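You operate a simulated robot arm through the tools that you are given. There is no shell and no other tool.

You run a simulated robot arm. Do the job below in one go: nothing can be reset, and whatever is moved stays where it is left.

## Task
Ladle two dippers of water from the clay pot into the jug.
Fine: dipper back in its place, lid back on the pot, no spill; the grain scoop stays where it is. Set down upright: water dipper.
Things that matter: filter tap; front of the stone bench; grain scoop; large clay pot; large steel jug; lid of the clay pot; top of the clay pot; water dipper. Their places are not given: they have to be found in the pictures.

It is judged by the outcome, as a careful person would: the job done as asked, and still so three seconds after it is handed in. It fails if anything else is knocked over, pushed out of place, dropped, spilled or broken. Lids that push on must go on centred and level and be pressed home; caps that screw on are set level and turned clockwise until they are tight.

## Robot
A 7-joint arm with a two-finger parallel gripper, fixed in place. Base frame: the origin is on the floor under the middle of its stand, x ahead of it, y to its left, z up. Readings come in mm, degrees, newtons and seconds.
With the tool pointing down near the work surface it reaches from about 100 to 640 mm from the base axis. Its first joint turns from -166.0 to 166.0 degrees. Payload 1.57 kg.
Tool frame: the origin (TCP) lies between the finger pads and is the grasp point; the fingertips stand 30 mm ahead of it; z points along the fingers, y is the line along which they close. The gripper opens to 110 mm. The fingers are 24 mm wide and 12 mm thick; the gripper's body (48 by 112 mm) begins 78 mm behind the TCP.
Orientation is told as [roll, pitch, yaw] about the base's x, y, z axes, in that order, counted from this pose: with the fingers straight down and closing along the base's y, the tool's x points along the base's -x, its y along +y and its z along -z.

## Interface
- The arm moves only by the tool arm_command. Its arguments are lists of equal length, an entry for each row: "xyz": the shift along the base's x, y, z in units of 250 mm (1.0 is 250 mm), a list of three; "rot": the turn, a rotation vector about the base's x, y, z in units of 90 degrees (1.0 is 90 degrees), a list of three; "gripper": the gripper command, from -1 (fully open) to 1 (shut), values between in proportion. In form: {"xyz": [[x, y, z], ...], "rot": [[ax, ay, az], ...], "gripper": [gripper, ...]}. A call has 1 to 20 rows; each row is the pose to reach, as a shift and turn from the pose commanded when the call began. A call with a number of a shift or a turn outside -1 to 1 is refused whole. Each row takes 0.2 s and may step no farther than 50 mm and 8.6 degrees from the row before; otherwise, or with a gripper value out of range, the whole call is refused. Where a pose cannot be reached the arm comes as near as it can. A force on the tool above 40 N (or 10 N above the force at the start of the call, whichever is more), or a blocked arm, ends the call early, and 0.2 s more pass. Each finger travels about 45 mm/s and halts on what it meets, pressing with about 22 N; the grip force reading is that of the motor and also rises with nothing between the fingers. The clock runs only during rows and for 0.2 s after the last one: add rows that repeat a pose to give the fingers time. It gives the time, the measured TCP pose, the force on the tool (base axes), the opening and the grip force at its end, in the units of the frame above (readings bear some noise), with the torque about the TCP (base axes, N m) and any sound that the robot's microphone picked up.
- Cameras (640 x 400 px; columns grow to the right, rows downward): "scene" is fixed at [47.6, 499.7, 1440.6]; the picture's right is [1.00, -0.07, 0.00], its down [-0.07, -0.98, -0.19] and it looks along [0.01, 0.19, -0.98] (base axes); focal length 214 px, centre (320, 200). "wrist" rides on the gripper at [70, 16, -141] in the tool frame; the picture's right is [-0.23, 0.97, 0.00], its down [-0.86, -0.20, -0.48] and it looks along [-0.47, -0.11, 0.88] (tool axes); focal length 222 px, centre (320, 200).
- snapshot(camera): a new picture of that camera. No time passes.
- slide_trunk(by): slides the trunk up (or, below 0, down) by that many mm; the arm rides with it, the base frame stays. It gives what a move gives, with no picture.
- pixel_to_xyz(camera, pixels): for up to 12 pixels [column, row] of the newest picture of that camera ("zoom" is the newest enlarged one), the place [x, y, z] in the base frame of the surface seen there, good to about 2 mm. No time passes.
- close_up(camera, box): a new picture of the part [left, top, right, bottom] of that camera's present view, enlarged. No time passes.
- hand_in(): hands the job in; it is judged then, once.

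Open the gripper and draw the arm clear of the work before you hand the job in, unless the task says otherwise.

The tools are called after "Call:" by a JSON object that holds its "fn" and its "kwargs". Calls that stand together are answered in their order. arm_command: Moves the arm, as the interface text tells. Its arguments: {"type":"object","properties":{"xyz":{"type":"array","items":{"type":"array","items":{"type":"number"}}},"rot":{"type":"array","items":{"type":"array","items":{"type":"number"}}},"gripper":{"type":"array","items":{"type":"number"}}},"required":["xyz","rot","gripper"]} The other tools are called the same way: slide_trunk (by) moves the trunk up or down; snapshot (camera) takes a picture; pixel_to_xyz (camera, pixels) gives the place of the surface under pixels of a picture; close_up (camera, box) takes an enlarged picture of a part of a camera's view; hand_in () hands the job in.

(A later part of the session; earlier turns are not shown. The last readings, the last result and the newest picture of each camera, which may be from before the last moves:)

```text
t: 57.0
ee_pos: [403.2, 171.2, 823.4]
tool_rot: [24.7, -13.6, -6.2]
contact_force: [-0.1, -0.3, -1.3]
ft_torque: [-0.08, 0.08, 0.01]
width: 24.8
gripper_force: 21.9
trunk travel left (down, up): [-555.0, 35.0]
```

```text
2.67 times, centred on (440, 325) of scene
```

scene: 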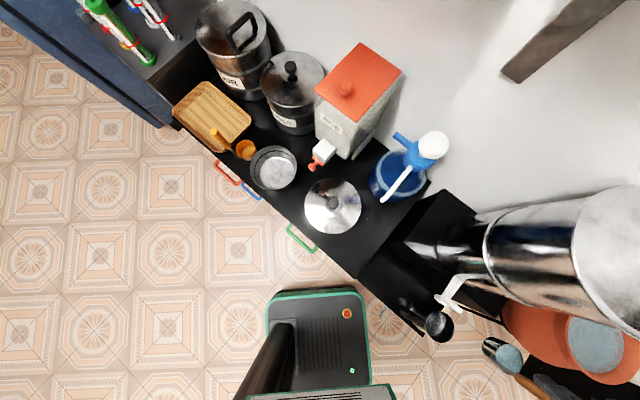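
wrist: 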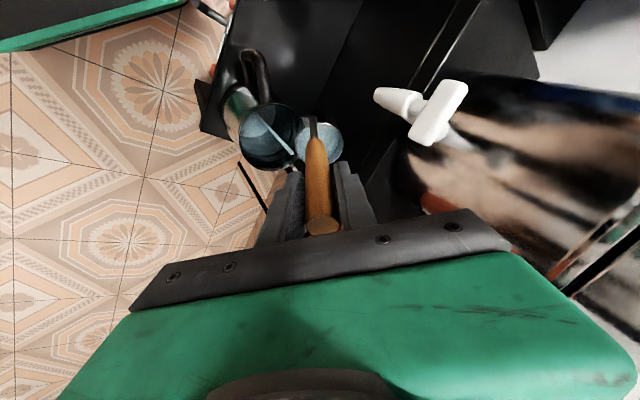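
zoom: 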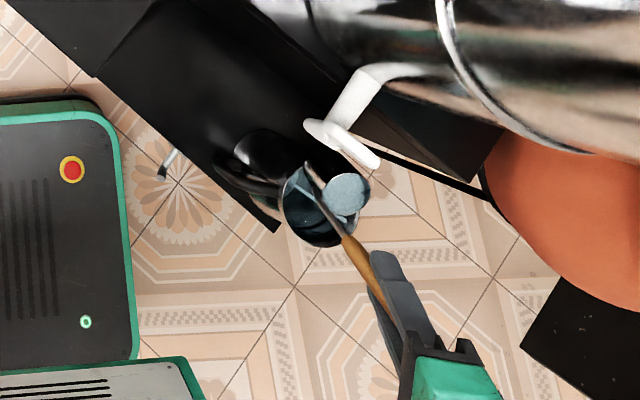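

The stream is falling cleanly into the jug and water shows inside it. I continue rolling to 60° with the lip held in place.

Call:
{"fn": "arm_command", "kwargs": {"xyz": [[0, -0.0256, -0.0093], [0, -0.0508, -0.0199], [0, -0.0757, -0.0319], [0, -0.1001, -0.0451], [0, -0.1239, -0.0596], [0, -0.1472, -0.0754], [0, -0.1697, -0.0923], [0, -0.1916, -0.1104], [0, -0.2126, -0.1284], [0, -0.2328, -0.1451], [0, -0.2521, -0.1628], [0, -0.2705, -0.1816]], "rot": [[0.0333, 0, 0], [0.0667, 0, 0], [0.1, 0, 0], [0.1333, 0, 0], [0.1667, 0, 0], [0.2, 0, 0], [0.2333, 0, 0], [0.2667, 0, 0], [0.3, 0, 0], [0.3333, 0, 0], [0.3667, 0, 0], [0.4, 0, 0]], "gripper": [1, 1, 1, 1, 1, 1, 1, 1, 1, 1, 1, 1]}}

Call:
{"fn": "snapshot", "kwargs": {"camera": "wrist"}}

Call:
{"fn": "close_up", "kwargs": {"camera": "scene", "box": [380, 250, 500, 400]}}

```text
t: 59.6
ee_pos: [403.3, 103.4, 777.3]
tool_rot: [61.0, -7.4, -13.0]
contact_force: [0.2, -0.2, -1.5]
ft_torque: [-0.13, 0.05, 0.0]
width: 24.4
gripper_force: 22.2
trunk travel left (down, up): [-555.0, 35.0]
```

```text
taken
```

wrist: 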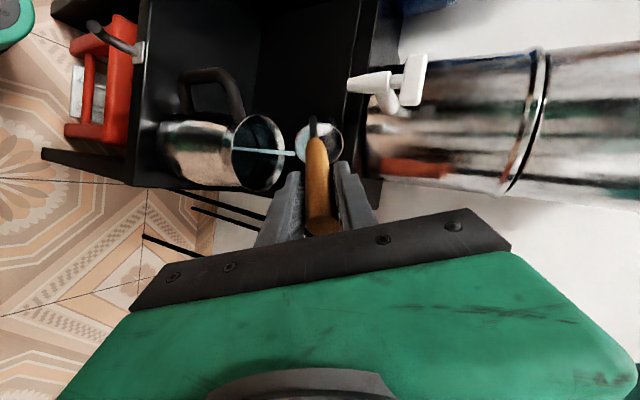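

```text
2.67 times, centred on (440, 325) of scene
```

zoom: 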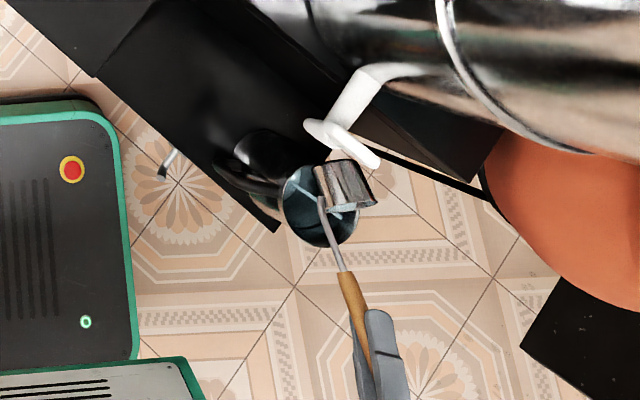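

The pour stays well inside the mouth. I continue to 108° to empty the cup fully and hold there.

Call:
{"fn": "arm_command", "kwargs": {"xyz": [[0, -0.0229, -0.0264], [0, -0.0439, -0.0544], [0, -0.0629, -0.0837], [0, -0.0798, -0.1143], [0, -0.0945, -0.146], [0, -0.107, -0.1786], [0, -0.1172, -0.212], [0, -0.125, -0.2461], [0, -0.1304, -0.2806], [0, -0.1334, -0.3154], [0, -0.134, -0.3504], [0, -0.1321, -0.3853], [0, -0.1321, -0.3853], [0, -0.1321, -0.3853], [0, -0.1321, -0.3853], [0, -0.1321, -0.3853], [0, -0.1321, -0.3853]], "rot": [[0.0444, 0, 0], [0.0889, 0, 0], [0.1333, 0, 0], [0.1778, 0, 0], [0.2222, 0, 0], [0.2667, 0, 0], [0.3111, 0, 0], [0.3556, 0, 0], [0.4, 0, 0], [0.4444, 0, 0], [0.4889, 0, 0], [0.5333, 0, 0], [0.5333, 0, 0], [0.5333, 0, 0], [0.5333, 0, 0], [0.5333, 0, 0], [0.5333, 0, 0]], "gripper": [1, 1, 1, 1, 1, 1, 1, 1, 1, 1, 1, 1, 1, 1, 1, 1, 1]}}

Call:
{"fn": "snapshot", "kwargs": {"camera": "wrist"}}

Call:
{"fn": "close_up", "kwargs": {"camera": "scene", "box": [380, 250, 500, 400]}}

```text
t: 63.2
ee_pos: [253.1, 99.8, 751.6]
tool_rot: [107.2, 4.6, -14.4]
contact_force: [-0.1, 0.5, -1.1]
ft_torque: [-0.12, 0.01, 0.02]
width: 24.2
gripper_force: 21.9
out of reach, approached as far as the arm can: row 7, 8, 9, 10, 11, 12, 13, 14, 15, 16, 17
trunk travel left (down, up): [-555.0, 35.0]
```

```text
taken
```

wrist: 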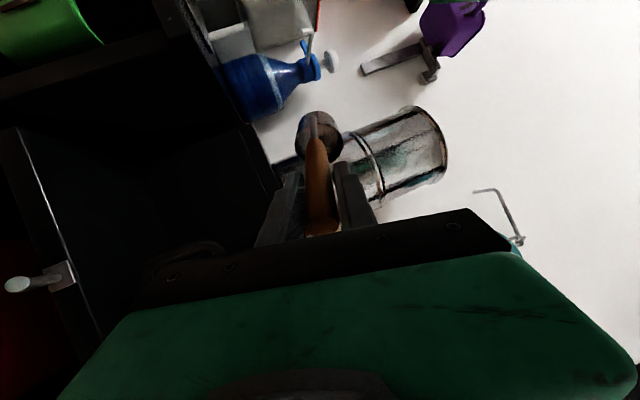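

```text
2.67 times, centred on (440, 325) of scene
```

zoom: 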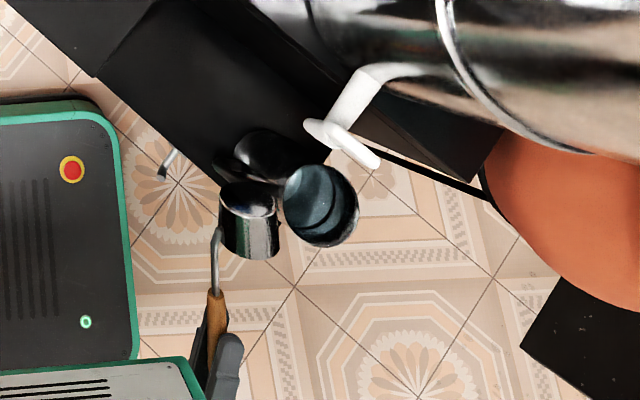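

The last rows were out of reach and the arm drifted to (253,100,752), so the cup left the jug after ~86° of roll, by when it should have been empty. I inspect the jug and the ledge closely for any spill or displacement.

Call:
{"fn": "close_up", "kwargs": {"camera": "scene", "box": [400, 280, 470, 350]}}

Call:
{"fn": "close_up", "kwargs": {"camera": "scene", "box": [360, 250, 440, 330]}}

Call:
{"fn": "close_up", "kwargs": {"camera": "wrist", "box": [250, 60, 400, 240]}}

```text
5.71 times, centred on (435, 315) of scene
```

zoom: 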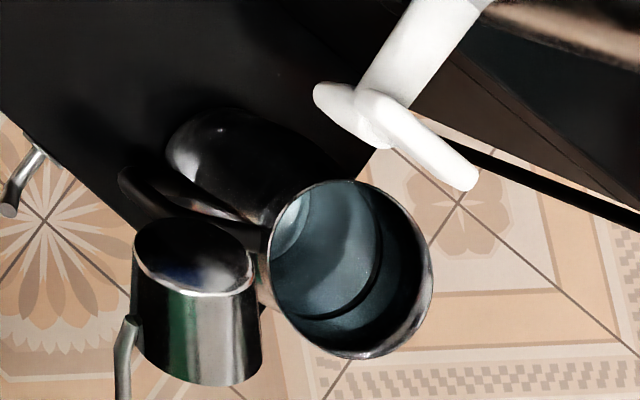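

```text
5.00 times, centred on (400, 290) of scene
```

zoom: 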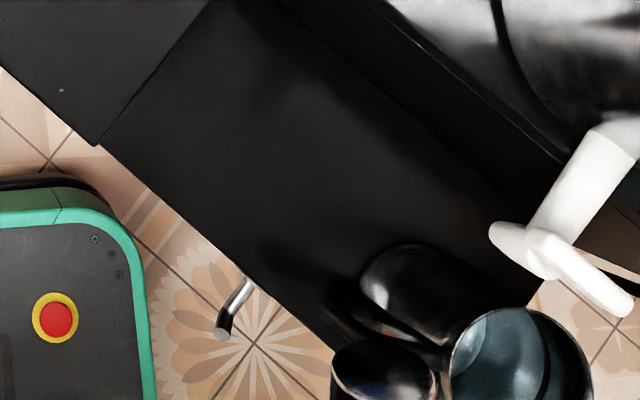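

```text
2.22 times, centred on (325, 150) of wrist
```

zoom: 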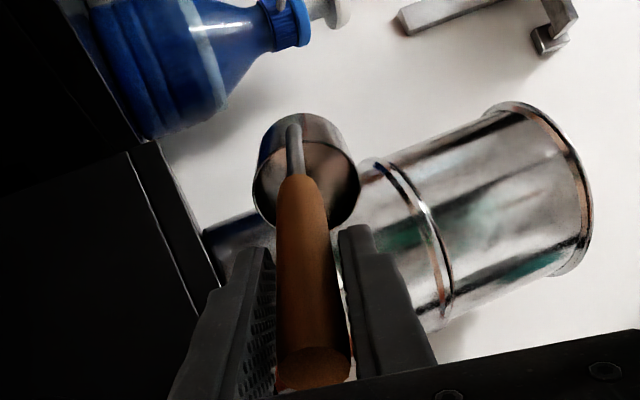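

No spill is visible: ledge and floor look dry, the jug hasn't moved and holds water. The limit was likely the shoulder being too high for a low sideways tool; I first rise and roll the empty dipper back toward upright in free space.

Call:
{"fn": "arm_command", "kwargs": {"xyz": [[0, 0, 0.04], [0, 0, 0.08], [0, 0, 0.12], [0.02, 0, 0.16], [0.04, 0, 0.2], [0.06, 0, 0.24], [0.08, 0, 0.28], [0.1, 0, 0.32], [0.12, 0, 0.36], [0.12, 0, 0.4], [0.12, 0, 0.4], [0.12, 0, 0.4], [0.12, 0, 0.4]], "rot": [[-0.05, 0, 0], [-0.1, 0, 0], [-0.15, 0, 0], [-0.2, 0, 0], [-0.25, 0, 0], [-0.3, 0, 0], [-0.35, 0, 0], [-0.4, 0, 0], [-0.45, 0, 0], [-0.5, 0, 0], [-0.55, 0, 0], [-0.6, 0, 0], [-0.65, 0, 0]], "gripper": [1, 1, 1, 1, 1, 1, 1, 1, 1, 1, 1, 1, 1]}}

Call:
{"fn": "snapshot", "kwargs": {"camera": "scene"}}

```text
t: 65.1
ee_pos: [278.7, 91.0, 821.5]
tool_rot: [70.6, -5.7, -13.7]
contact_force: [-0.2, 0.7, -13.7]
ft_torque: [1.34, -1.59, -0.11]
width: 24.5
gripper_force: 21.7
trunk travel left (down, up): [-555.0, 35.0]
stopped in row 9: the force on the tool passed its limit at 114 N (the readings are from after the stop); the commanded pose is now the measured one
```

```text
taken
```

scene: 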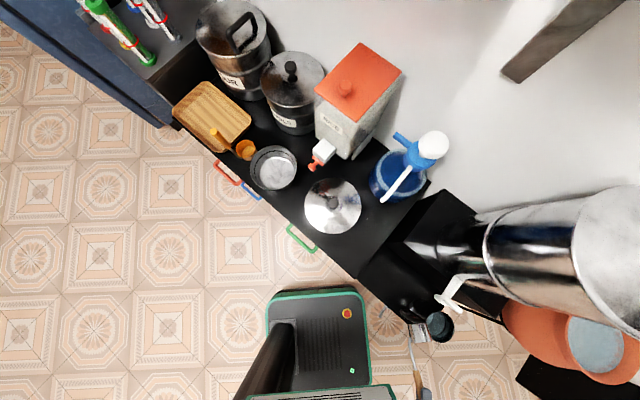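

The force came from the wrist camera touching the robot's own carriage above (lever arm ≈(-116,-98) mm from the TCP), not from any object. I back off down and outward, away from the carriage.

Call:
{"fn": "arm_command", "kwargs": {"xyz": [[0.02, 0, -0.04], [0.08, 0, -0.08], [0.2, 0, -0.08], [0.34, 0, -0.06], [0.48, 0, -0.04], [0.5, 0, 0]], "rot": [[0, 0, 0], [0, 0, 0], [0, 0, 0], [0, 0, 0], [0, 0, 0], [0, 0, 0]], "gripper": [1, 1, 1, 1, 1, 1]}}

Call:
{"fn": "snapshot", "kwargs": {"camera": "scene"}}

Call:
{"fn": "snapshot", "kwargs": {"camera": "wrist"}}

```text
t: 66.5
ee_pos: [403.8, 91.6, 822.5]
tool_rot: [70.9, -5.7, -13.8]
contact_force: [-0.4, 0.7, -0.8]
ft_torque: [-0.1, 0.05, 0.02]
width: 24.2
gripper_force: 22.0
trunk travel left (down, up): [-555.0, 35.0]
```

```text
taken
```

scene: 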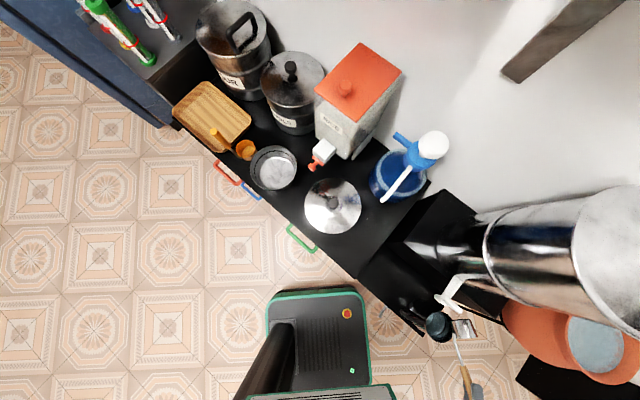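

```text
taken
```

wrist: 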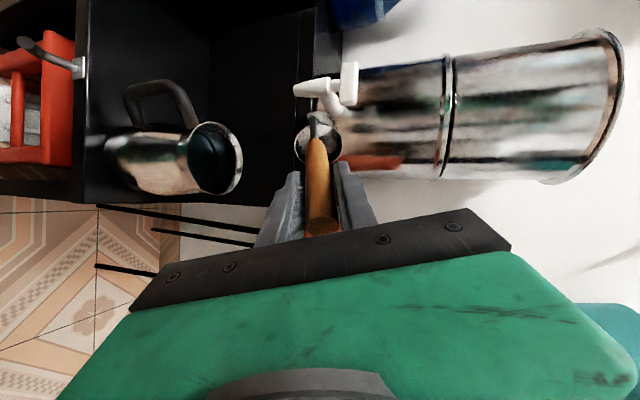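

The arm is free again (force ≈0) and the dipper is still firmly held. I roll it back to upright here, rising slightly.

Call:
{"fn": "arm_command", "kwargs": {"xyz": [[0, 0, 0.03], [0, 0, 0.06], [0, 0, 0.09], [0, 0, 0.12], [0, 0, 0.15], [0, 0, 0.18], [0, 0, 0.21], [0, 0, 0.24], [0, 0, 0.27], [0, 0, 0.3], [0, 0, 0.3], [0, 0, 0.3], [0, 0, 0.3]], "rot": [[-0.067, 0, 0], [-0.134, 0, 0], [-0.201, 0, 0], [-0.268, 0, 0], [-0.335, 0, 0], [-0.402, 0, 0], [-0.469, 0, 0], [-0.536, 0, 0], [-0.603, 0, 0], [-0.67, 0, 0], [-0.735, 0, 0], [-0.8, 0, 0], [-0.8, 0, 0]], "gripper": [1, 1, 1, 1, 1, 1, 1, 1, 1, 1, 1, 1, 1]}}

Call:
{"fn": "snapshot", "kwargs": {"camera": "scene"}}

Call:
{"fn": "snapshot", "kwargs": {"camera": "wrist"}}

```text
t: 69.3
ee_pos: [404.0, 91.3, 898.6]
tool_rot: [-2.2, -14.8, 1.3]
contact_force: [0.5, 0.2, -0.8]
ft_torque: [0.01, 0.04, 0.0]
width: 24.5
gripper_force: 21.5
trunk travel left (down, up): [-555.0, 35.0]
```

```text
taken
```

scene: 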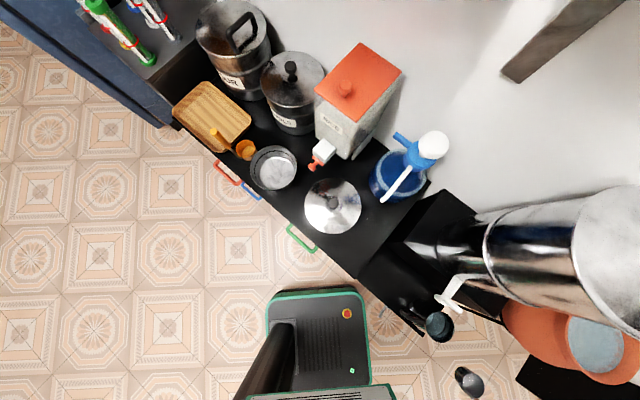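

```text
taken
```

wrist: 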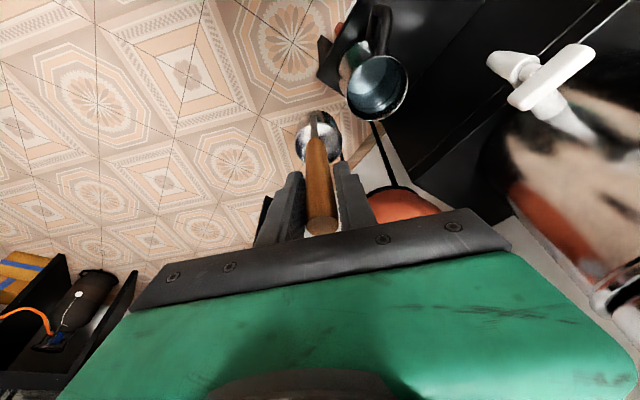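

The empty dipper is nearly upright ([-2.2,-14.8,1.3]) and the jug shows water. I rise to z≈1050, correct the small roll, and yaw back to the pot's azimuth.

Call:
{"fn": "arm_command", "kwargs": {"xyz": [[0, 0, 0.15], [0.03, 0.02, 0.3], [0.1, 0.055, 0.45], [0.2, 0.11, 0.58], [0.304, 0.167, 0.604], [0.304, 0.167, 0.604]], "rot": [[0.008, 0.001, 0.03], [0.016, 0.002, 0.08], [0.0242, 0.0032, 0.13], [0.0242, 0.0032, 0.1633], [0.0242, 0.0032, 0.1633], [0.0242, 0.0032, 0.1633]], "gripper": [1, 1, 1, 1, 1, 1]}}

Call:
{"fn": "close_up", "kwargs": {"camera": "wrist", "box": [275, 90, 365, 240]}}

Call:
{"fn": "close_up", "kwargs": {"camera": "scene", "box": [380, 250, 500, 400]}}

```text
t: 70.7
ee_pos: [479.9, 134.0, 1050.0]
tool_rot: [0.2, -14.8, 15.3]
contact_force: [-0.6, 0.7, -1.7]
ft_torque: [-0.02, 0.06, -0.01]
width: 24.4
gripper_force: 22.2
trunk travel left (down, up): [-555.0, 35.0]
```

```text
2.67 times, centred on (320, 165) of wrist
```

zoom: 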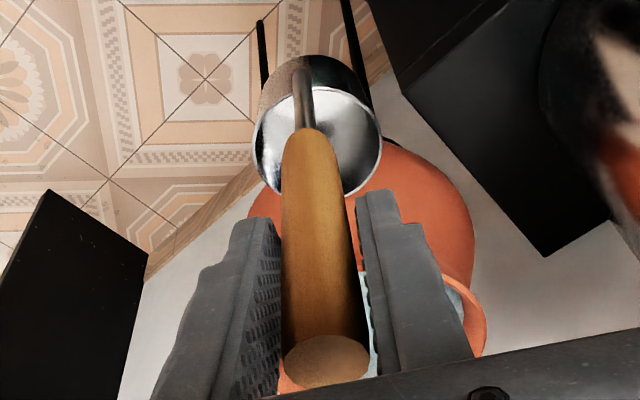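

```text
2.67 times, centred on (440, 325) of scene
```

zoom: 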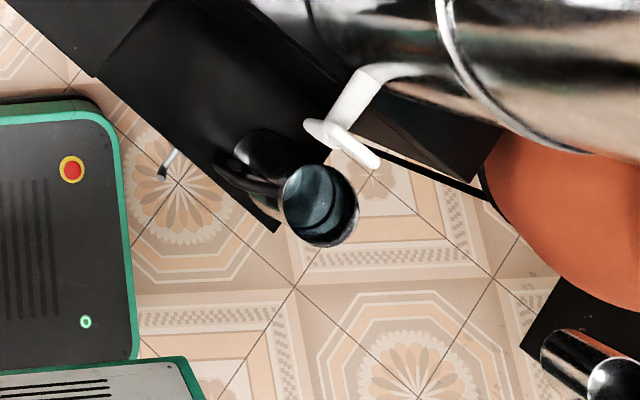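

The dipper sits in the grip as before, and ledge and floor look dry. I extend out to the pot again.

Call:
{"fn": "arm_command", "kwargs": {"xyz": [[0.15, 0.04, 0], [0.3, 0.08, 0], [0.45, 0.121, 0], [0.6, 0.161, 0], [0.75, 0.201, 0], [0.86, 0.231, 0], [0.898, 0.241, 0], [0.898, 0.241, 0]], "rot": [[0, 0, 0], [0, 0, 0], [0, 0, 0], [0, 0, 0], [0, 0, 0], [0, 0, 0], [0, 0, 0], [0, 0, 0]], "gripper": [1, 1, 1, 1, 1, 1, 1, 1]}}

Call:
{"fn": "snapshot", "kwargs": {"camera": "wrist"}}

Call:
{"fn": "pixel_to_xyz", "kwargs": {"camera": "wrist", "pixels": [[298, 140], [342, 140], [340, 150], [305, 128], [300, 155], [256, 85], [372, 90]]}}

```text
t: 72.5
ee_pos: [703.6, 193.4, 1051.4]
tool_rot: [0.2, -14.7, 15.3]
contact_force: [0.2, -0.4, -0.7]
ft_torque: [-0.01, 0.05, 0.01]
width: 24.2
gripper_force: 21.5
trunk travel left (down, up): [-555.0, 35.0]
```

```text
taken
```

wrist: 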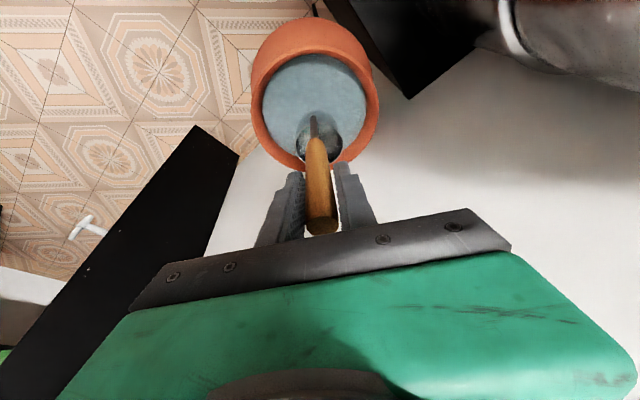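

```text
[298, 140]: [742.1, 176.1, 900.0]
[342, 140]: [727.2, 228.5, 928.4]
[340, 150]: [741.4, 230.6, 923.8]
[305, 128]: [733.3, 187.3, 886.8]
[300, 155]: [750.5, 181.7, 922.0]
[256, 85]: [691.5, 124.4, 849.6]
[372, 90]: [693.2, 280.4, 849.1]
```

Cup is centred over the mouth again. I lower it slowly for the second dip, slightly deeper, and pause to fill.

Call:
{"fn": "arm_command", "kwargs": {"xyz": [[0, 0, -0.08], [0, 0, -0.16], [0, 0, -0.22], [0, 0, -0.26], [0, 0, -0.3], [0, 0, -0.34], [0, 0, -0.38], [0, 0, -0.42], [0, 0, -0.45], [0, 0, -0.475], [0, 0, -0.485], [0, 0, -0.485], [0, 0, -0.485], [0, 0, -0.485], [0, 0, -0.485]], "rot": [[0, 0, 0], [0, 0, 0], [0, 0, 0], [0, 0, 0], [0, 0, 0], [0, 0, 0], [0, 0, 0], [0, 0, 0], [0, 0, 0], [0, 0, 0], [0, 0, 0], [0, 0, 0], [0, 0, 0], [0, 0, 0], [0, 0, 0]], "gripper": [1, 1, 1, 1, 1, 1, 1, 1, 1, 1, 1, 1, 1, 1, 1]}}

Call:
{"fn": "close_up", "kwargs": {"camera": "wrist", "box": [200, 0, 440, 240]}}

Call:
{"fn": "close_up", "kwargs": {"camera": "scene", "box": [540, 300, 640, 400]}}

```text
t: 75.7
ee_pos: [705.1, 194.7, 929.9]
tool_rot: [0.2, -14.8, 15.3]
contact_force: [0.2, -0.3, -2.7]
ft_torque: [-0.03, 0.05, -0.02]
width: 24.5
gripper_force: 21.5
trunk travel left (down, up): [-555.0, 35.0]
```

```text
1.67 times, centred on (320, 120) of wrist
```

zoom: 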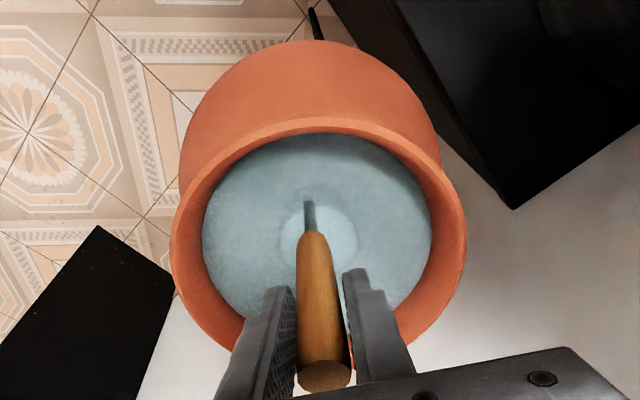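

```text
4.00 times, centred on (590, 350) of scene
```

zoom: 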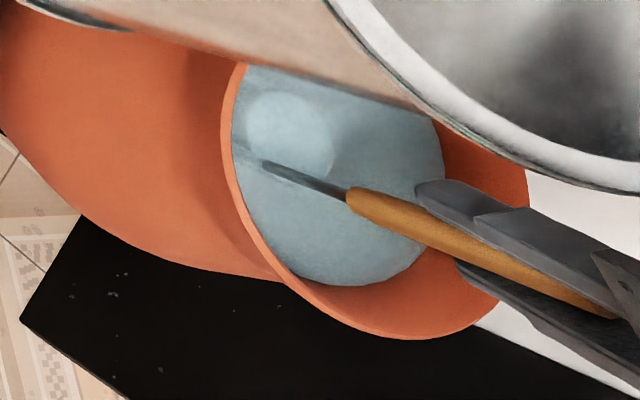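

The cup is fully submerged again. I raise it slowly straight up out of the water.

Call:
{"fn": "arm_command", "kwargs": {"xyz": [[0, 0, 0.01], [0, 0, 0.03], [0, 0, 0.06], [0, 0, 0.09], [0, 0, 0.12], [0, 0, 0.15], [0, 0, 0.18], [0, 0, 0.21], [0, 0, 0.24], [0, 0, 0.27], [0, 0, 0.3], [0, 0, 0.33], [0, 0, 0.36], [0, 0, 0.39], [0, 0, 0.42], [0, 0, 0.445], [0, 0, 0.46], [0, 0, 0.468], [0, 0, 0.468]], "rot": [[0, 0, 0], [0, 0, 0], [0, 0, 0], [0, 0, 0], [0, 0, 0], [0, 0, 0], [0, 0, 0], [0, 0, 0], [0, 0, 0], [0, 0, 0], [0, 0, 0], [0, 0, 0], [0, 0, 0], [0, 0, 0], [0, 0, 0], [0, 0, 0], [0, 0, 0], [0, 0, 0], [0, 0, 0]], "gripper": [1, 1, 1, 1, 1, 1, 1, 1, 1, 1, 1, 1, 1, 1, 1, 1, 1, 1, 1]}}

Call:
{"fn": "arm_command", "kwargs": {"xyz": [[0, 0, 0], [0, 0, 0], [0, 0, 0], [0, 0, 0], [0, 0, 0], [0, 0, 0], [0, 0, 0], [0, 0, 0], [0, 0, 0], [0, 0, 0], [0, 0, 0]], "rot": [[0.003, -0.0107, 0], [0.0074, -0.0268, 0], [0.0118, -0.0429, 0], [0.0118, -0.0429, 0], [0.0118, -0.0429, 0], [0.0118, -0.0429, 0], [0.0089, -0.032, 0], [0.0059, -0.0214, 0], [0.003, -0.0107, 0], [0, 0, 0], [0, 0, 0]], "gripper": [1, 1, 1, 1, 1, 1, 1, 1, 1, 1, 1]}}

Call:
{"fn": "close_up", "kwargs": {"camera": "wrist", "box": [250, 0, 390, 240]}}

Call:
{"fn": "close_up", "kwargs": {"camera": "scene", "box": [540, 300, 640, 400]}}

```text
t: 79.7
ee_pos: [704.4, 195.4, 1045.5]
tool_rot: [0.1, -14.8, 15.2]
contact_force: [-0.4, 0.5, -2.4]
ft_torque: [-0.04, 0.04, 0.01]
width: 24.7
gripper_force: 21.9
trunk travel left (down, up): [-555.0, 35.0]
```

```text
t: 82.1
ee_pos: [705.4, 194.6, 1045.0]
tool_rot: [0.2, -14.8, 15.4]
contact_force: [-2.2, -0.8, -2.3]
ft_torque: [0.0, 0.02, -0.01]
width: 24.5
gripper_force: 22.4
trunk travel left (down, up): [-555.0, 35.0]
```

```text
1.67 times, centred on (320, 120) of wrist
```

zoom: 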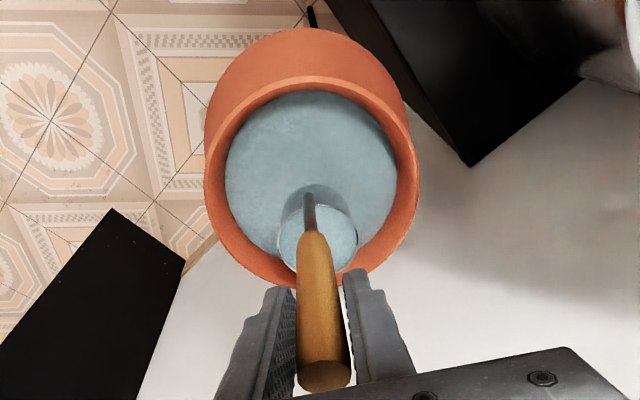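

```text
4.00 times, centred on (590, 350) of scene
```

zoom: 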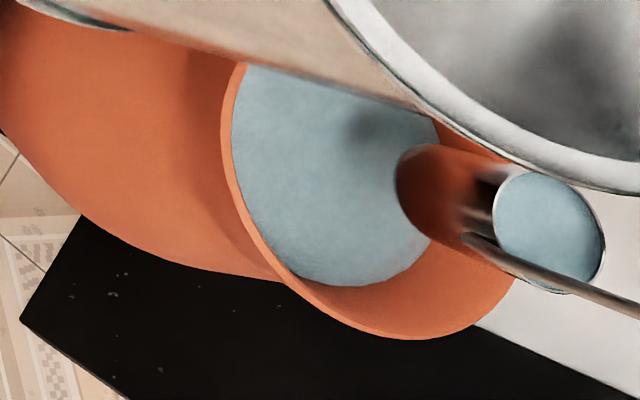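

The second dipperful is in the cup. I retract with the same gentle profile as before.

Call:
{"fn": "arm_command", "kwargs": {"xyz": [[-0.0154, -0.0042, 0], [-0.0463, -0.0127, 0], [-0.0925, -0.0255, 0], [-0.1542, -0.0425, 0], [-0.2236, -0.0616, 0], [-0.2931, -0.0807, 0], [-0.3625, -0.0998, 0], [-0.4319, -0.119, 0], [-0.5013, -0.1381, 0], [-0.5707, -0.1572, 0], [-0.6401, -0.1763, 0], [-0.7095, -0.1954, 0], [-0.7789, -0.2145, 0], [-0.8329, -0.2294, 0], [-0.8715, -0.24, 0], [-0.8946, -0.2464, 0], [-0.9062, -0.2496, 0], [-0.9062, -0.2496, 0]], "rot": [[0, 0, 0], [0, 0, 0], [0, 0, 0], [0, 0, 0], [0, 0, 0], [0, 0, 0], [0, 0, 0], [0, 0, 0], [0, 0, 0], [0, 0, 0], [0, 0, 0], [0, 0, 0], [0, 0, 0], [0, 0, 0], [0, 0, 0], [0, 0, 0], [0, 0, 0], [0, 0, 0]], "gripper": [1, 1, 1, 1, 1, 1, 1, 1, 1, 1, 1, 1, 1, 1, 1, 1, 1, 1]}}

```text
t: 85.9
ee_pos: [477.6, 132.3, 1046.9]
tool_rot: [0.4, -14.8, 15.3]
contact_force: [0.1, 0.4, -1.7]
ft_torque: [0.02, 0.04, -0.02]
width: 24.5
gripper_force: 22.2
trunk travel left (down, up): [-555.0, 35.0]
```

Carry is smooth. I move over beside the jug mouth while yawing to 0.

Call:
{"fn": "arm_command", "kwargs": {"xyz": [[-0.0099, 0.0122, 0], [-0.0296, 0.0367, 0], [-0.0589, 0.0731, 0], [-0.0983, 0.122, 0], [-0.1378, 0.171, 0], [-0.1769, 0.2196, 0], [-0.2164, 0.2686, 0], [-0.2457, 0.3049, 0], [-0.268, 0.3326, 0], [-0.2828, 0.351, 0], [-0.29, 0.36, 0], [-0.29, 0.36, 0]], "rot": [[0, 0, -0.0058], [0, 0, -0.0174], [0, 0, -0.0346], [0, 0, -0.0578], [0, 0, -0.081], [0, 0, -0.1041], [0, 0, -0.1273], [0, 0, -0.1445], [0, 0, -0.1576], [0, 0, -0.1663], [0, 0, -0.1706], [0, 0, -0.1706]], "gripper": [1, 1, 1, 1, 1, 1, 1, 1, 1, 1, 1, 1]}}

Call:
{"fn": "snapshot", "kwargs": {"camera": "wrist"}}

Call:
{"fn": "snapshot", "kwargs": {"camera": "scene"}}

```text
t: 88.5
ee_pos: [405.8, 222.1, 1045.3]
tool_rot: [0.2, -14.9, 0.0]
contact_force: [1.1, 0.1, -2.2]
ft_torque: [0.01, 0.05, 0.01]
width: 24.8
gripper_force: 22.2
trunk travel left (down, up): [-555.0, 35.0]
```

```text
taken
```

wrist: 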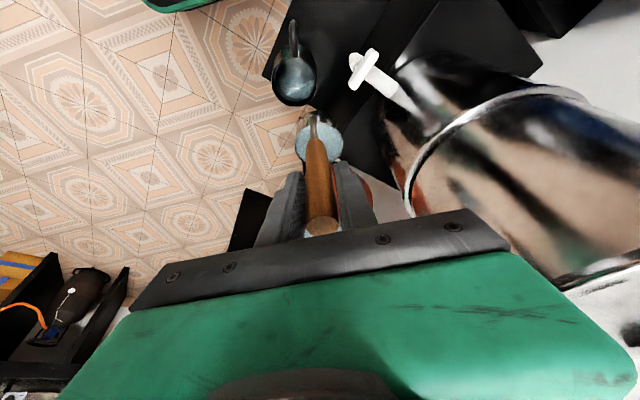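

```text
taken
```

scene: 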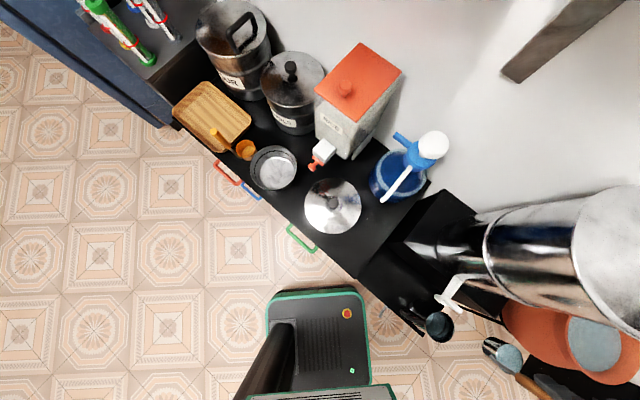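

The cup is over its start position for pouring. I try a small trunk slide of -15 mm to see how quickly and smoothly it moves with the full cup.

Call:
{"fn": "slide_trunk", "kwargs": {"by": -15}}

Call:
{"fn": "close_up", "kwargs": {"camera": "wrist", "box": [275, 90, 365, 240]}}

```text
t: 89.1
ee_pos: [406.1, 222.4, 1031.2]
tool_rot: [0.3, -14.8, -0.1]
contact_force: [-0.8, -0.1, -2.1]
ft_torque: [0.0, 0.06, 0.04]
width: 24.7
gripper_force: 22.3
trunk travel left (down, up): [-540.0, 50.0]
```

```text
2.67 times, centred on (320, 165) of wrist
```

zoom: 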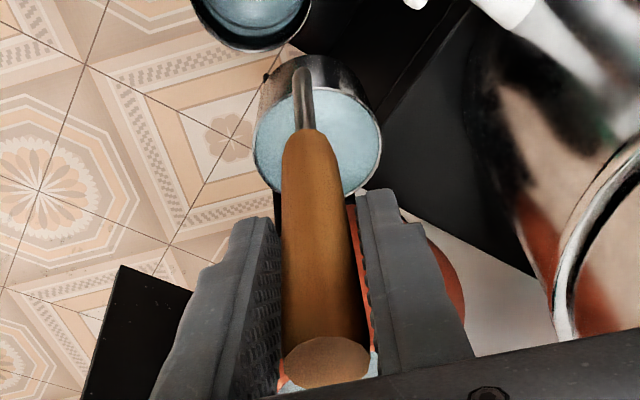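

The trunk moves gently (~40 mm/s) and the water is undisturbed. I slide further down by 100 mm twice.

Call:
{"fn": "slide_trunk", "kwargs": {"by": -100}}

Call:
{"fn": "slide_trunk", "kwargs": {"by": -100}}

Call:
{"fn": "snapshot", "kwargs": {"camera": "wrist"}}

Call:
{"fn": "close_up", "kwargs": {"camera": "scene", "box": [380, 250, 500, 400]}}

```text
t: 90.5
ee_pos: [404.9, 222.3, 930.2]
tool_rot: [0.2, -14.7, -0.1]
contact_force: [-0.1, 0.1, -1.4]
ft_torque: [0.02, 0.06, -0.01]
width: 24.6
gripper_force: 21.6
trunk travel left (down, up): [-440.0, 150.0]
```

```text
t: 91.8
ee_pos: [406.9, 223.7, 830.4]
tool_rot: [0.1, -14.7, -0.1]
contact_force: [0.1, -0.3, -1.4]
ft_torque: [-0.01, 0.05, 0.02]
width: 24.8
gripper_force: 21.8
trunk travel left (down, up): [-340.0, 250.0]
```

```text
taken
```

wrist: 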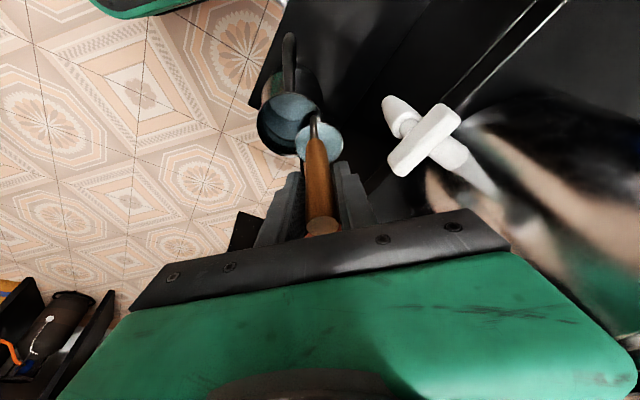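

```text
2.67 times, centred on (440, 325) of scene
```

zoom: 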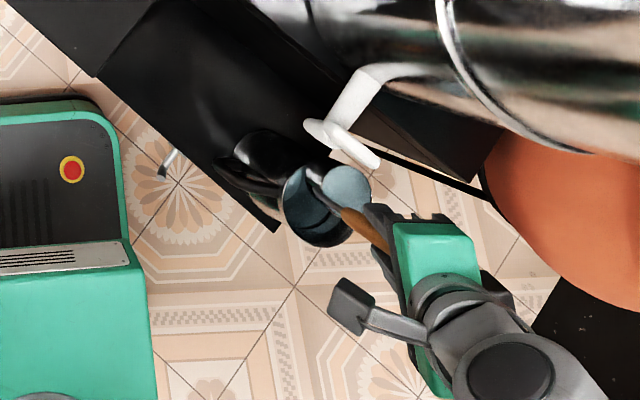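

TCP is at (406,223,830), the same pour start as before with the trunk 215 mm lower. I begin rolling to 24° with the lip held over the mouth.

Call:
{"fn": "arm_command", "kwargs": {"xyz": [[0, -0.0257, 0.0016], [0, -0.0516, 0.0018], [0, -0.0777, 0.0007], [0, -0.1039, -0.0018], [0, -0.1301, -0.0056], [0, -0.1563, -0.0109], [0, -0.1823, -0.0175], [0, -0.2082, -0.0254]], "rot": [[0.0333, 0, 0], [0.0667, 0, 0], [0.1, 0, 0], [0.1333, 0, 0], [0.1667, 0, 0], [0.2, 0, 0], [0.2333, 0, 0], [0.2667, 0, 0]], "gripper": [1, 1, 1, 1, 1, 1, 1, 1]}}

Call:
{"fn": "close_up", "kwargs": {"camera": "scene", "box": [380, 250, 500, 400]}}

```text
t: 93.6
ee_pos: [406.9, 170.6, 824.1]
tool_rot: [24.9, -13.5, -6.2]
contact_force: [0.5, -0.1, -1.1]
ft_torque: [-0.08, 0.02, 0.04]
width: 24.7
gripper_force: 21.8
trunk travel left (down, up): [-340.0, 250.0]
```

```text
2.67 times, centred on (440, 325) of scene
```

zoom: 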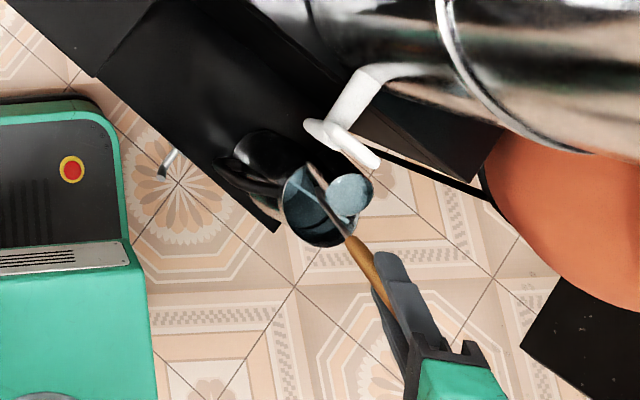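

The stream falls inside the mouth again. I continue to 60°.

Call:
{"fn": "arm_command", "kwargs": {"xyz": [[0, -0.0256, -0.0093], [0, -0.0508, -0.0199], [0, -0.0757, -0.0319], [0, -0.1001, -0.0451], [0, -0.1239, -0.0596], [0, -0.1472, -0.0754], [0, -0.1697, -0.0923], [0, -0.1916, -0.1104], [0, -0.2126, -0.1284], [0, -0.2328, -0.1451], [0, -0.2521, -0.1628], [0, -0.2705, -0.1816]], "rot": [[0.0333, 0, 0], [0.0667, 0, 0], [0.1, 0, 0], [0.1333, 0, 0], [0.1667, 0, 0], [0.2, 0, 0], [0.2333, 0, 0], [0.2667, 0, 0], [0.3, 0, 0], [0.3333, 0, 0], [0.3667, 0, 0], [0.4, 0, 0]], "gripper": [1, 1, 1, 1, 1, 1, 1, 1, 1, 1, 1, 1]}}

Call:
{"fn": "close_up", "kwargs": {"camera": "scene", "box": [380, 250, 500, 400]}}

Call:
{"fn": "snapshot", "kwargs": {"camera": "wrist"}}

```text
t: 96.2
ee_pos: [407.0, 102.5, 779.0]
tool_rot: [61.0, -7.3, -12.9]
contact_force: [-0.2, -0.6, -0.4]
ft_torque: [-0.14, 0.04, -0.01]
width: 24.3
gripper_force: 22.5
trunk travel left (down, up): [-340.0, 250.0]
```

```text
2.67 times, centred on (440, 325) of scene
```

zoom: 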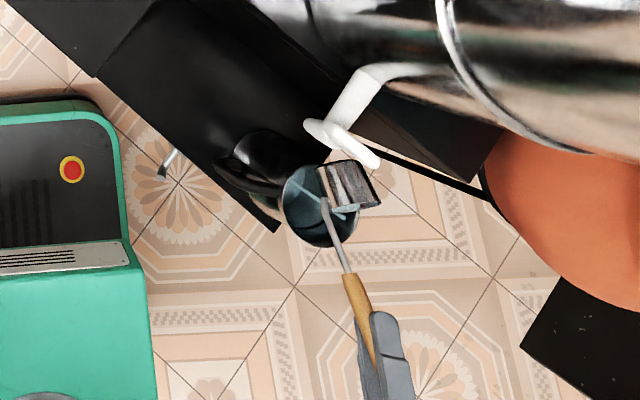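

```text
taken
```

wrist: 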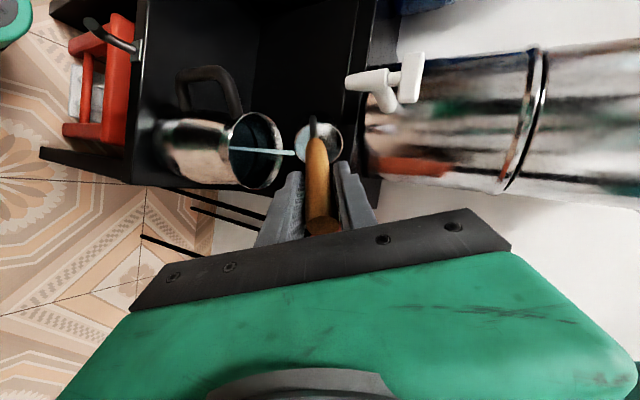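

Still pouring straight into the jug. I go on to 84° and hold there, then check before continuing.

Call:
{"fn": "arm_command", "kwargs": {"xyz": [[0, -0.0229, -0.0264], [0, -0.0439, -0.0544], [0, -0.0629, -0.0837], [0, -0.0798, -0.1143], [0, -0.0945, -0.146], [0, -0.107, -0.1786], [0, -0.107, -0.1786], [0, -0.107, -0.1786], [0, -0.107, -0.1786], [0, -0.107, -0.1786]], "rot": [[0.0444, 0, 0], [0.0889, 0, 0], [0.1333, 0, 0], [0.1778, 0, 0], [0.2222, 0, 0], [0.2667, 0, 0], [0.2667, 0, 0], [0.2667, 0, 0], [0.2667, 0, 0], [0.2667, 0, 0]], "gripper": [1, 1, 1, 1, 1, 1, 1, 1, 1, 1]}}

Call:
{"fn": "close_up", "kwargs": {"camera": "scene", "box": [380, 250, 500, 400]}}

Call:
{"fn": "snapshot", "kwargs": {"camera": "wrist"}}

```text
t: 98.4
ee_pos: [406.6, 74.6, 733.8]
tool_rot: [84.4, -1.4, -14.6]
contact_force: [0.3, 0.0, -0.7]
ft_torque: [-0.11, 0.05, 0.03]
width: 24.3
gripper_force: 21.7
out of reach, approached as far as the arm can: row 6
trunk travel left (down, up): [-340.0, 250.0]
```

```text
2.67 times, centred on (440, 325) of scene
```

zoom: 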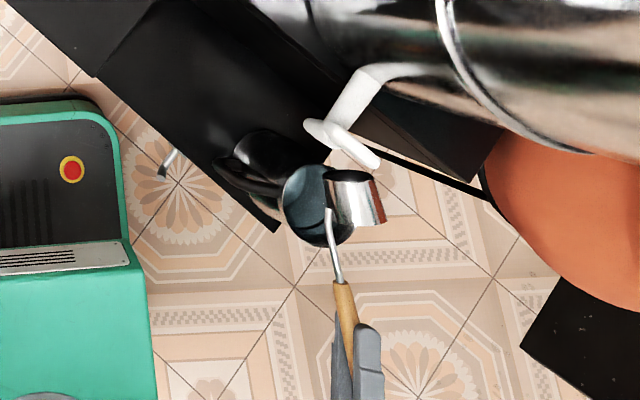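

```text
taken
```

wrist: 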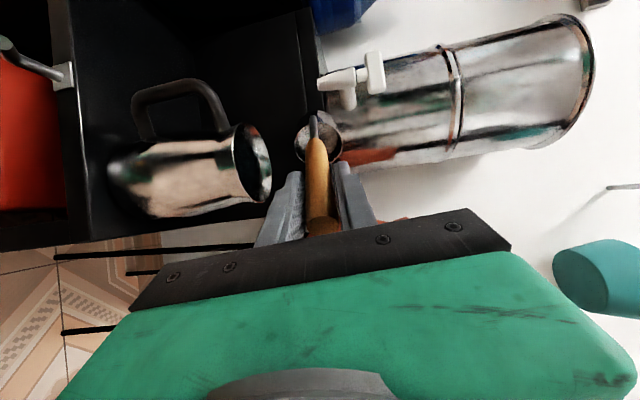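

At 84° the stream has ended and the lip is still over the mouth. I try a small extra 3° to drain the last drops, watching for drift.

Call:
{"fn": "arm_command", "kwargs": {"xyz": [[0, -0.004, -0.0125], [0, -0.0079, -0.025], [0, -0.0079, -0.025], [0, -0.0079, -0.025]], "rot": [[0.0167, 0, 0], [0.0333, 0, 0], [0.0333, 0, 0], [0.0333, 0, 0]], "gripper": [1, 1, 1, 1]}}

Call:
{"fn": "close_up", "kwargs": {"camera": "scene", "box": [400, 280, 480, 350]}}

```text
t: 99.4
ee_pos: [396.1, 79.8, 723.4]
tool_rot: [87.2, -0.6, -14.7]
contact_force: [0.2, -0.4, -0.7]
ft_torque: [-0.19, 0.04, 0.0]
width: 24.4
gripper_force: 21.7
out of reach, approached as far as the arm can: row 1, 2, 3, 4
trunk travel left (down, up): [-340.0, 250.0]
```

```text
5.71 times, centred on (440, 315) of scene
```

zoom: 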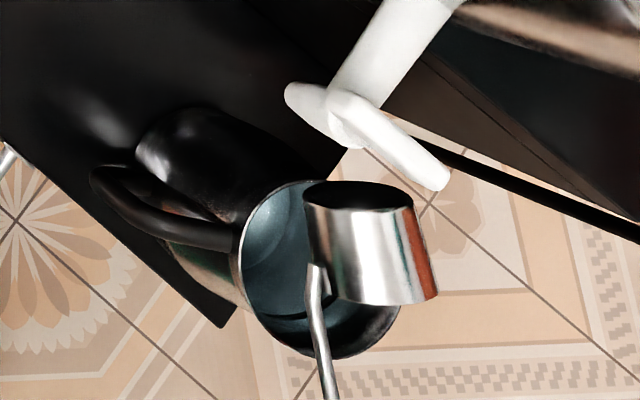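

The drift is small (≈10 mm) and the lip at ≈(429,200,689) is still well over the mouth. I add 4° more without lowering to let the last drops drain.

Call:
{"fn": "arm_command", "kwargs": {"xyz": [[0, -0.01, 0], [0, -0.02, 0], [0, -0.02, 0], [0, -0.02, 0], [0, -0.02, 0]], "rot": [[0.0222, 0, 0], [0.0444, 0, 0], [0.0444, 0, 0], [0.0444, 0, 0], [0.0444, 0, 0]], "gripper": [1, 1, 1, 1, 1]}}

Call:
{"fn": "close_up", "kwargs": {"camera": "scene", "box": [400, 280, 480, 350]}}

```text
t: 100.6
ee_pos: [368.9, 84.3, 716.5]
tool_rot: [91.1, 0.3, -14.8]
contact_force: [0.1, 0.5, -0.6]
ft_torque: [-0.17, 0.0, -0.01]
width: 24.5
gripper_force: 21.8
out of reach, approached as far as the arm can: row 1, 2, 3, 4, 5
trunk travel left (down, up): [-340.0, 250.0]
```

```text
5.71 times, centred on (440, 315) of scene
```

zoom: 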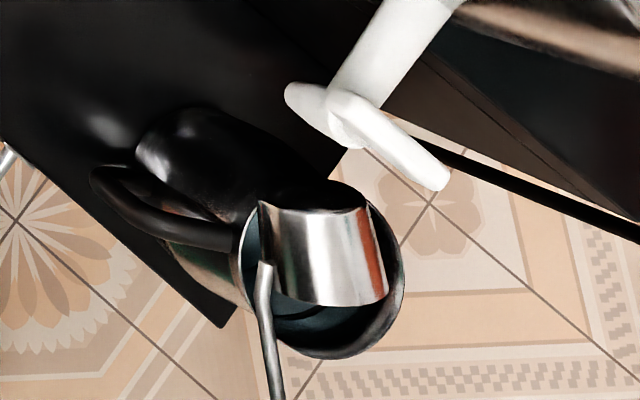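

No stream remains; the cup is drained. I roll back to upright while rising and moving slightly outward, staying clear of jug and tap.

Call:
{"fn": "arm_command", "kwargs": {"xyz": [[0.06, -0.01, 0.04], [0.13, -0.02, 0.08], [0.15, -0.02, 0.13], [0.15, 0, 0.18], [0.15, 0.02, 0.25], [0.15, 0.03, 0.32], [0.15, 0.03, 0.4], [0.15, 0.03, 0.46], [0.15, 0.03, 0.52], [0.15, 0.03, 0.56], [0.15, 0.03, 0.6], [0.15, 0.03, 0.64], [0.15, 0.03, 0.66], [0.15, 0.03, 0.66], [0.15, 0.03, 0.66], [0.15, 0.03, 0.66]], "rot": [[-0.0333, 0, 0], [-0.0778, 0, 0], [-0.133, 0, 0], [-0.189, 0, 0], [-0.244, 0, 0], [-0.311, 0, 0], [-0.378, 0, 0], [-0.444, 0, 0], [-0.511, 0, 0], [-0.589, 0, 0], [-0.667, 0, 0], [-0.744, 0, 0], [-0.822, 0, 0], [-0.9, 0, 0], [-0.99, 0, 0], [-0.99, 0, 0]], "gripper": [1, 1, 1, 1, 1, 1, 1, 1, 1, 1, 1, 1, 1, 1, 1, 1]}}

Call:
{"fn": "snapshot", "kwargs": {"camera": "scene"}}

Call:
{"fn": "snapshot", "kwargs": {"camera": "wrist"}}

```text
t: 104.0
ee_pos: [406.9, 92.6, 882.8]
tool_rot: [2.1, -14.8, -0.5]
contact_force: [1.1, 0.0, -1.0]
ft_torque: [0.02, 0.0, -0.01]
width: 24.4
gripper_force: 21.9
trunk travel left (down, up): [-340.0, 250.0]
```

```text
taken
```

scene: 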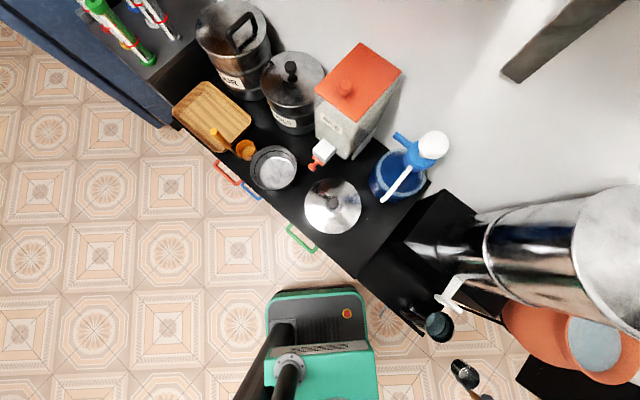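

```text
taken
```

wrist: 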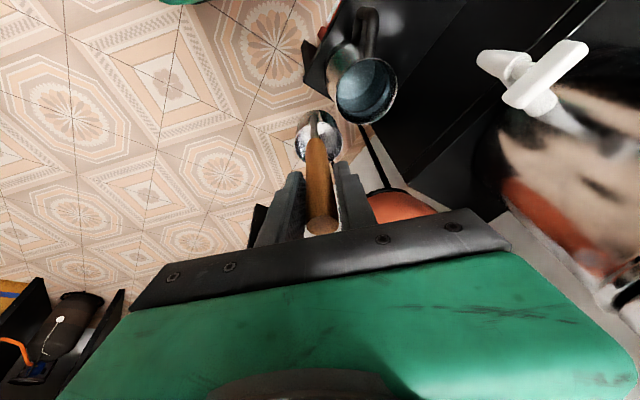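

Both dipperfuls are in the jug; the dipper is upright and empty. I slide the trunk back up by 215 mm so the return path is the same proven one, high above the tap.

Call:
{"fn": "slide_trunk", "kwargs": {"by": 215}}

Call:
{"fn": "close_up", "kwargs": {"camera": "scene", "box": [370, 250, 490, 370]}}

```text
t: 106.3
ee_pos: [406.2, 93.5, 1097.3]
tool_rot: [2.1, -14.8, -0.6]
contact_force: [0.1, 0.6, -1.3]
ft_torque: [-0.02, 0.02, -0.01]
width: 24.3
gripper_force: 22.9
trunk travel left (down, up): [-555.0, 35.0]
```

```text
3.33 times, centred on (430, 310) of scene
```

zoom: 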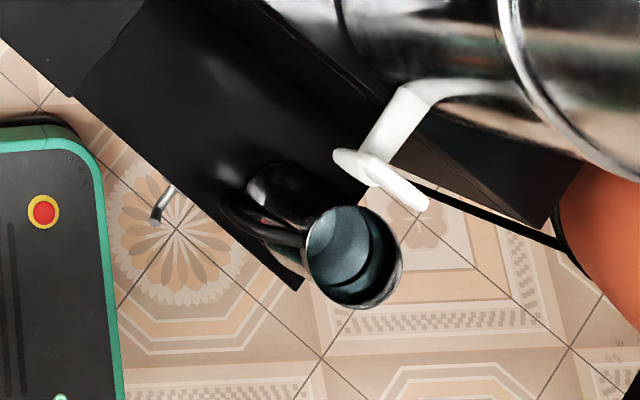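

The jug stands as before and the ledge is dry. I remove the 2° residual roll and then swing back above the dipper's place, yawing to 55°.

Call:
{"fn": "arm_command", "kwargs": {"xyz": [[0, 0, 0], [0, 0, 0]], "rot": [[-0.0233, 0, 0], [-0.0233, 0, 0]], "gripper": [1, 1]}}

Call:
{"fn": "arm_command", "kwargs": {"xyz": [[-0.043, 0.131, 0], [-0.098, 0.256, 0], [-0.156, 0.374, 0], [-0.23, 0.488, 0], [-0.308, 0.597, 0], [-0.393, 0.697, 0], [-0.49, 0.788, 0], [-0.577, 0.874, 0], [-0.577, 0.874, 0]], "rot": [[0, 0, 0.0767], [0, 0, 0.1534], [0, 0, 0.23], [0, 0, 0.3067], [0, 0, 0.3834], [0, 0, 0.46], [0, 0, 0.5367], [0, 0, 0.6133], [0, 0, 0.6133]], "gripper": [1, 1, 1, 1, 1, 1, 1, 1, 1]}}

Call:
{"fn": "snapshot", "kwargs": {"camera": "wrist"}}

Call:
{"fn": "snapshot", "kwargs": {"camera": "scene"}}

```text
t: 106.9
ee_pos: [405.9, 93.6, 1098.2]
tool_rot: [-0.1, -14.8, 0.0]
contact_force: [0.2, -0.3, -1.9]
ft_torque: [0.0, 0.01, -0.03]
width: 24.1
gripper_force: 22.0
trunk travel left (down, up): [-555.0, 35.0]
```

```text
t: 108.9
ee_pos: [260.6, 312.4, 1097.1]
tool_rot: [0.0, -14.9, 55.3]
contact_force: [-0.3, 0.7, -1.6]
ft_torque: [-0.04, 0.01, -0.01]
width: 24.5
gripper_force: 22.1
trunk travel left (down, up): [-555.0, 35.0]
```

```text
taken
```

wrist: 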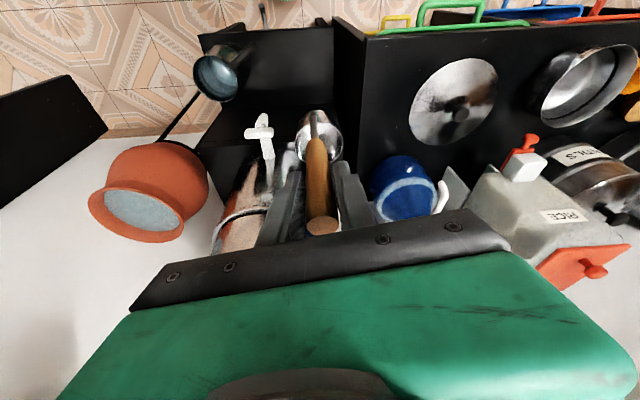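

```text
taken
```

scene: 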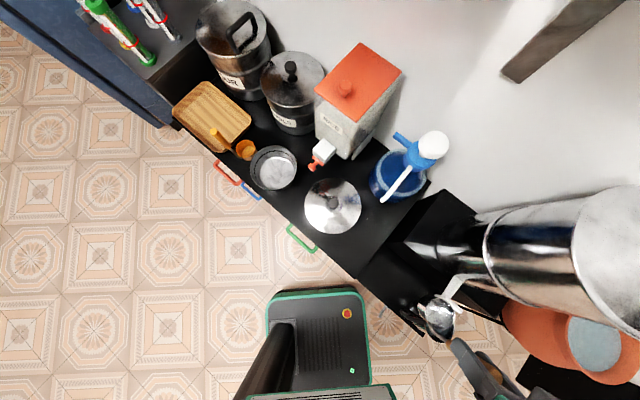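

The dipper is above its place. I descend straight in stages to just above the ledge.

Call:
{"fn": "arm_command", "kwargs": {"xyz": [[0.003, -0.005, -0.15], [0.003, -0.005, -0.33], [0.003, -0.005, -0.52], [0.003, -0.005, -0.7], [0.003, -0.005, -0.88], [0.003, -0.005, -0.98]], "rot": [[0, 0, 0], [0, 0, 0], [0, 0, 0], [0, 0, 0], [0, 0, 0], [0, 0, 0]], "gripper": [1, 1, 1, 1, 1, 1]}}

Call:
{"fn": "arm_command", "kwargs": {"xyz": [[0, 0, -0.15], [0, 0, -0.33], [0, 0, -0.5], [0, 0, -0.62], [0, 0, -0.68], [0, 0, -0.7], [0, 0, -0.7]], "rot": [[0, 0, 0], [0, 0, 0], [0, 0, 0], [0, 0, 0], [0, 0, 0], [0, 0, 0], [0, 0, 0]], "gripper": [1, 1, 1, 1, 1, 1, 1]}}

Call:
{"fn": "snapshot", "kwargs": {"camera": "wrist"}}

Call:
{"fn": "close_up", "kwargs": {"camera": "scene", "box": [360, 250, 440, 330]}}

```text
t: 110.3
ee_pos: [261.8, 309.1, 852.4]
tool_rot: [0.0, -14.8, 55.3]
contact_force: [0.2, 0.3, -2.3]
ft_torque: [0.0, -0.05, 0.04]
width: 24.6
gripper_force: 21.4
trunk travel left (down, up): [-555.0, 35.0]
```

```text
t: 111.9
ee_pos: [264.3, 310.6, 676.8]
tool_rot: [0.0, -14.8, 55.2]
contact_force: [-0.2, -0.8, -1.5]
ft_torque: [0.01, 0.03, 0.01]
width: 24.4
gripper_force: 21.5
trunk travel left (down, up): [-555.0, 35.0]
```

```text
taken
```

wrist: 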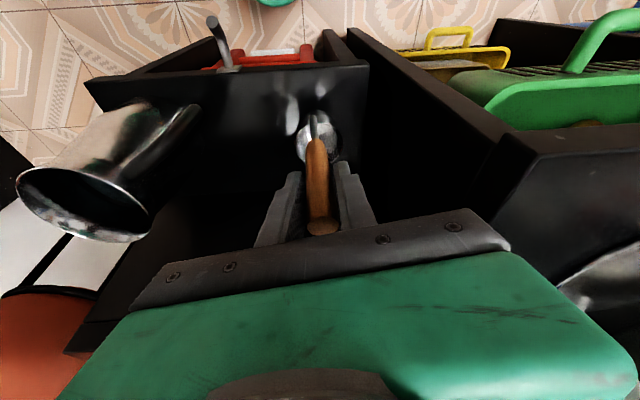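

```text
5.00 times, centred on (400, 290) of scene
```

zoom: 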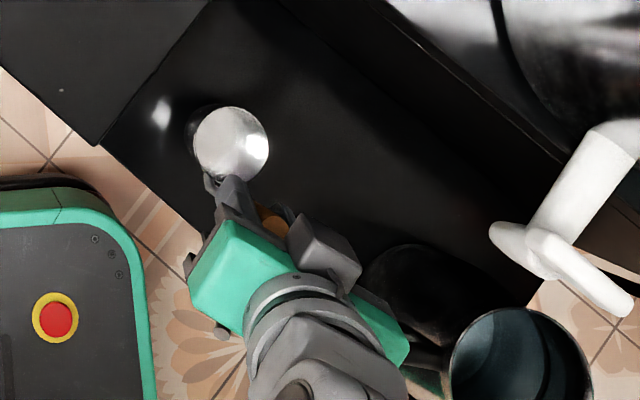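

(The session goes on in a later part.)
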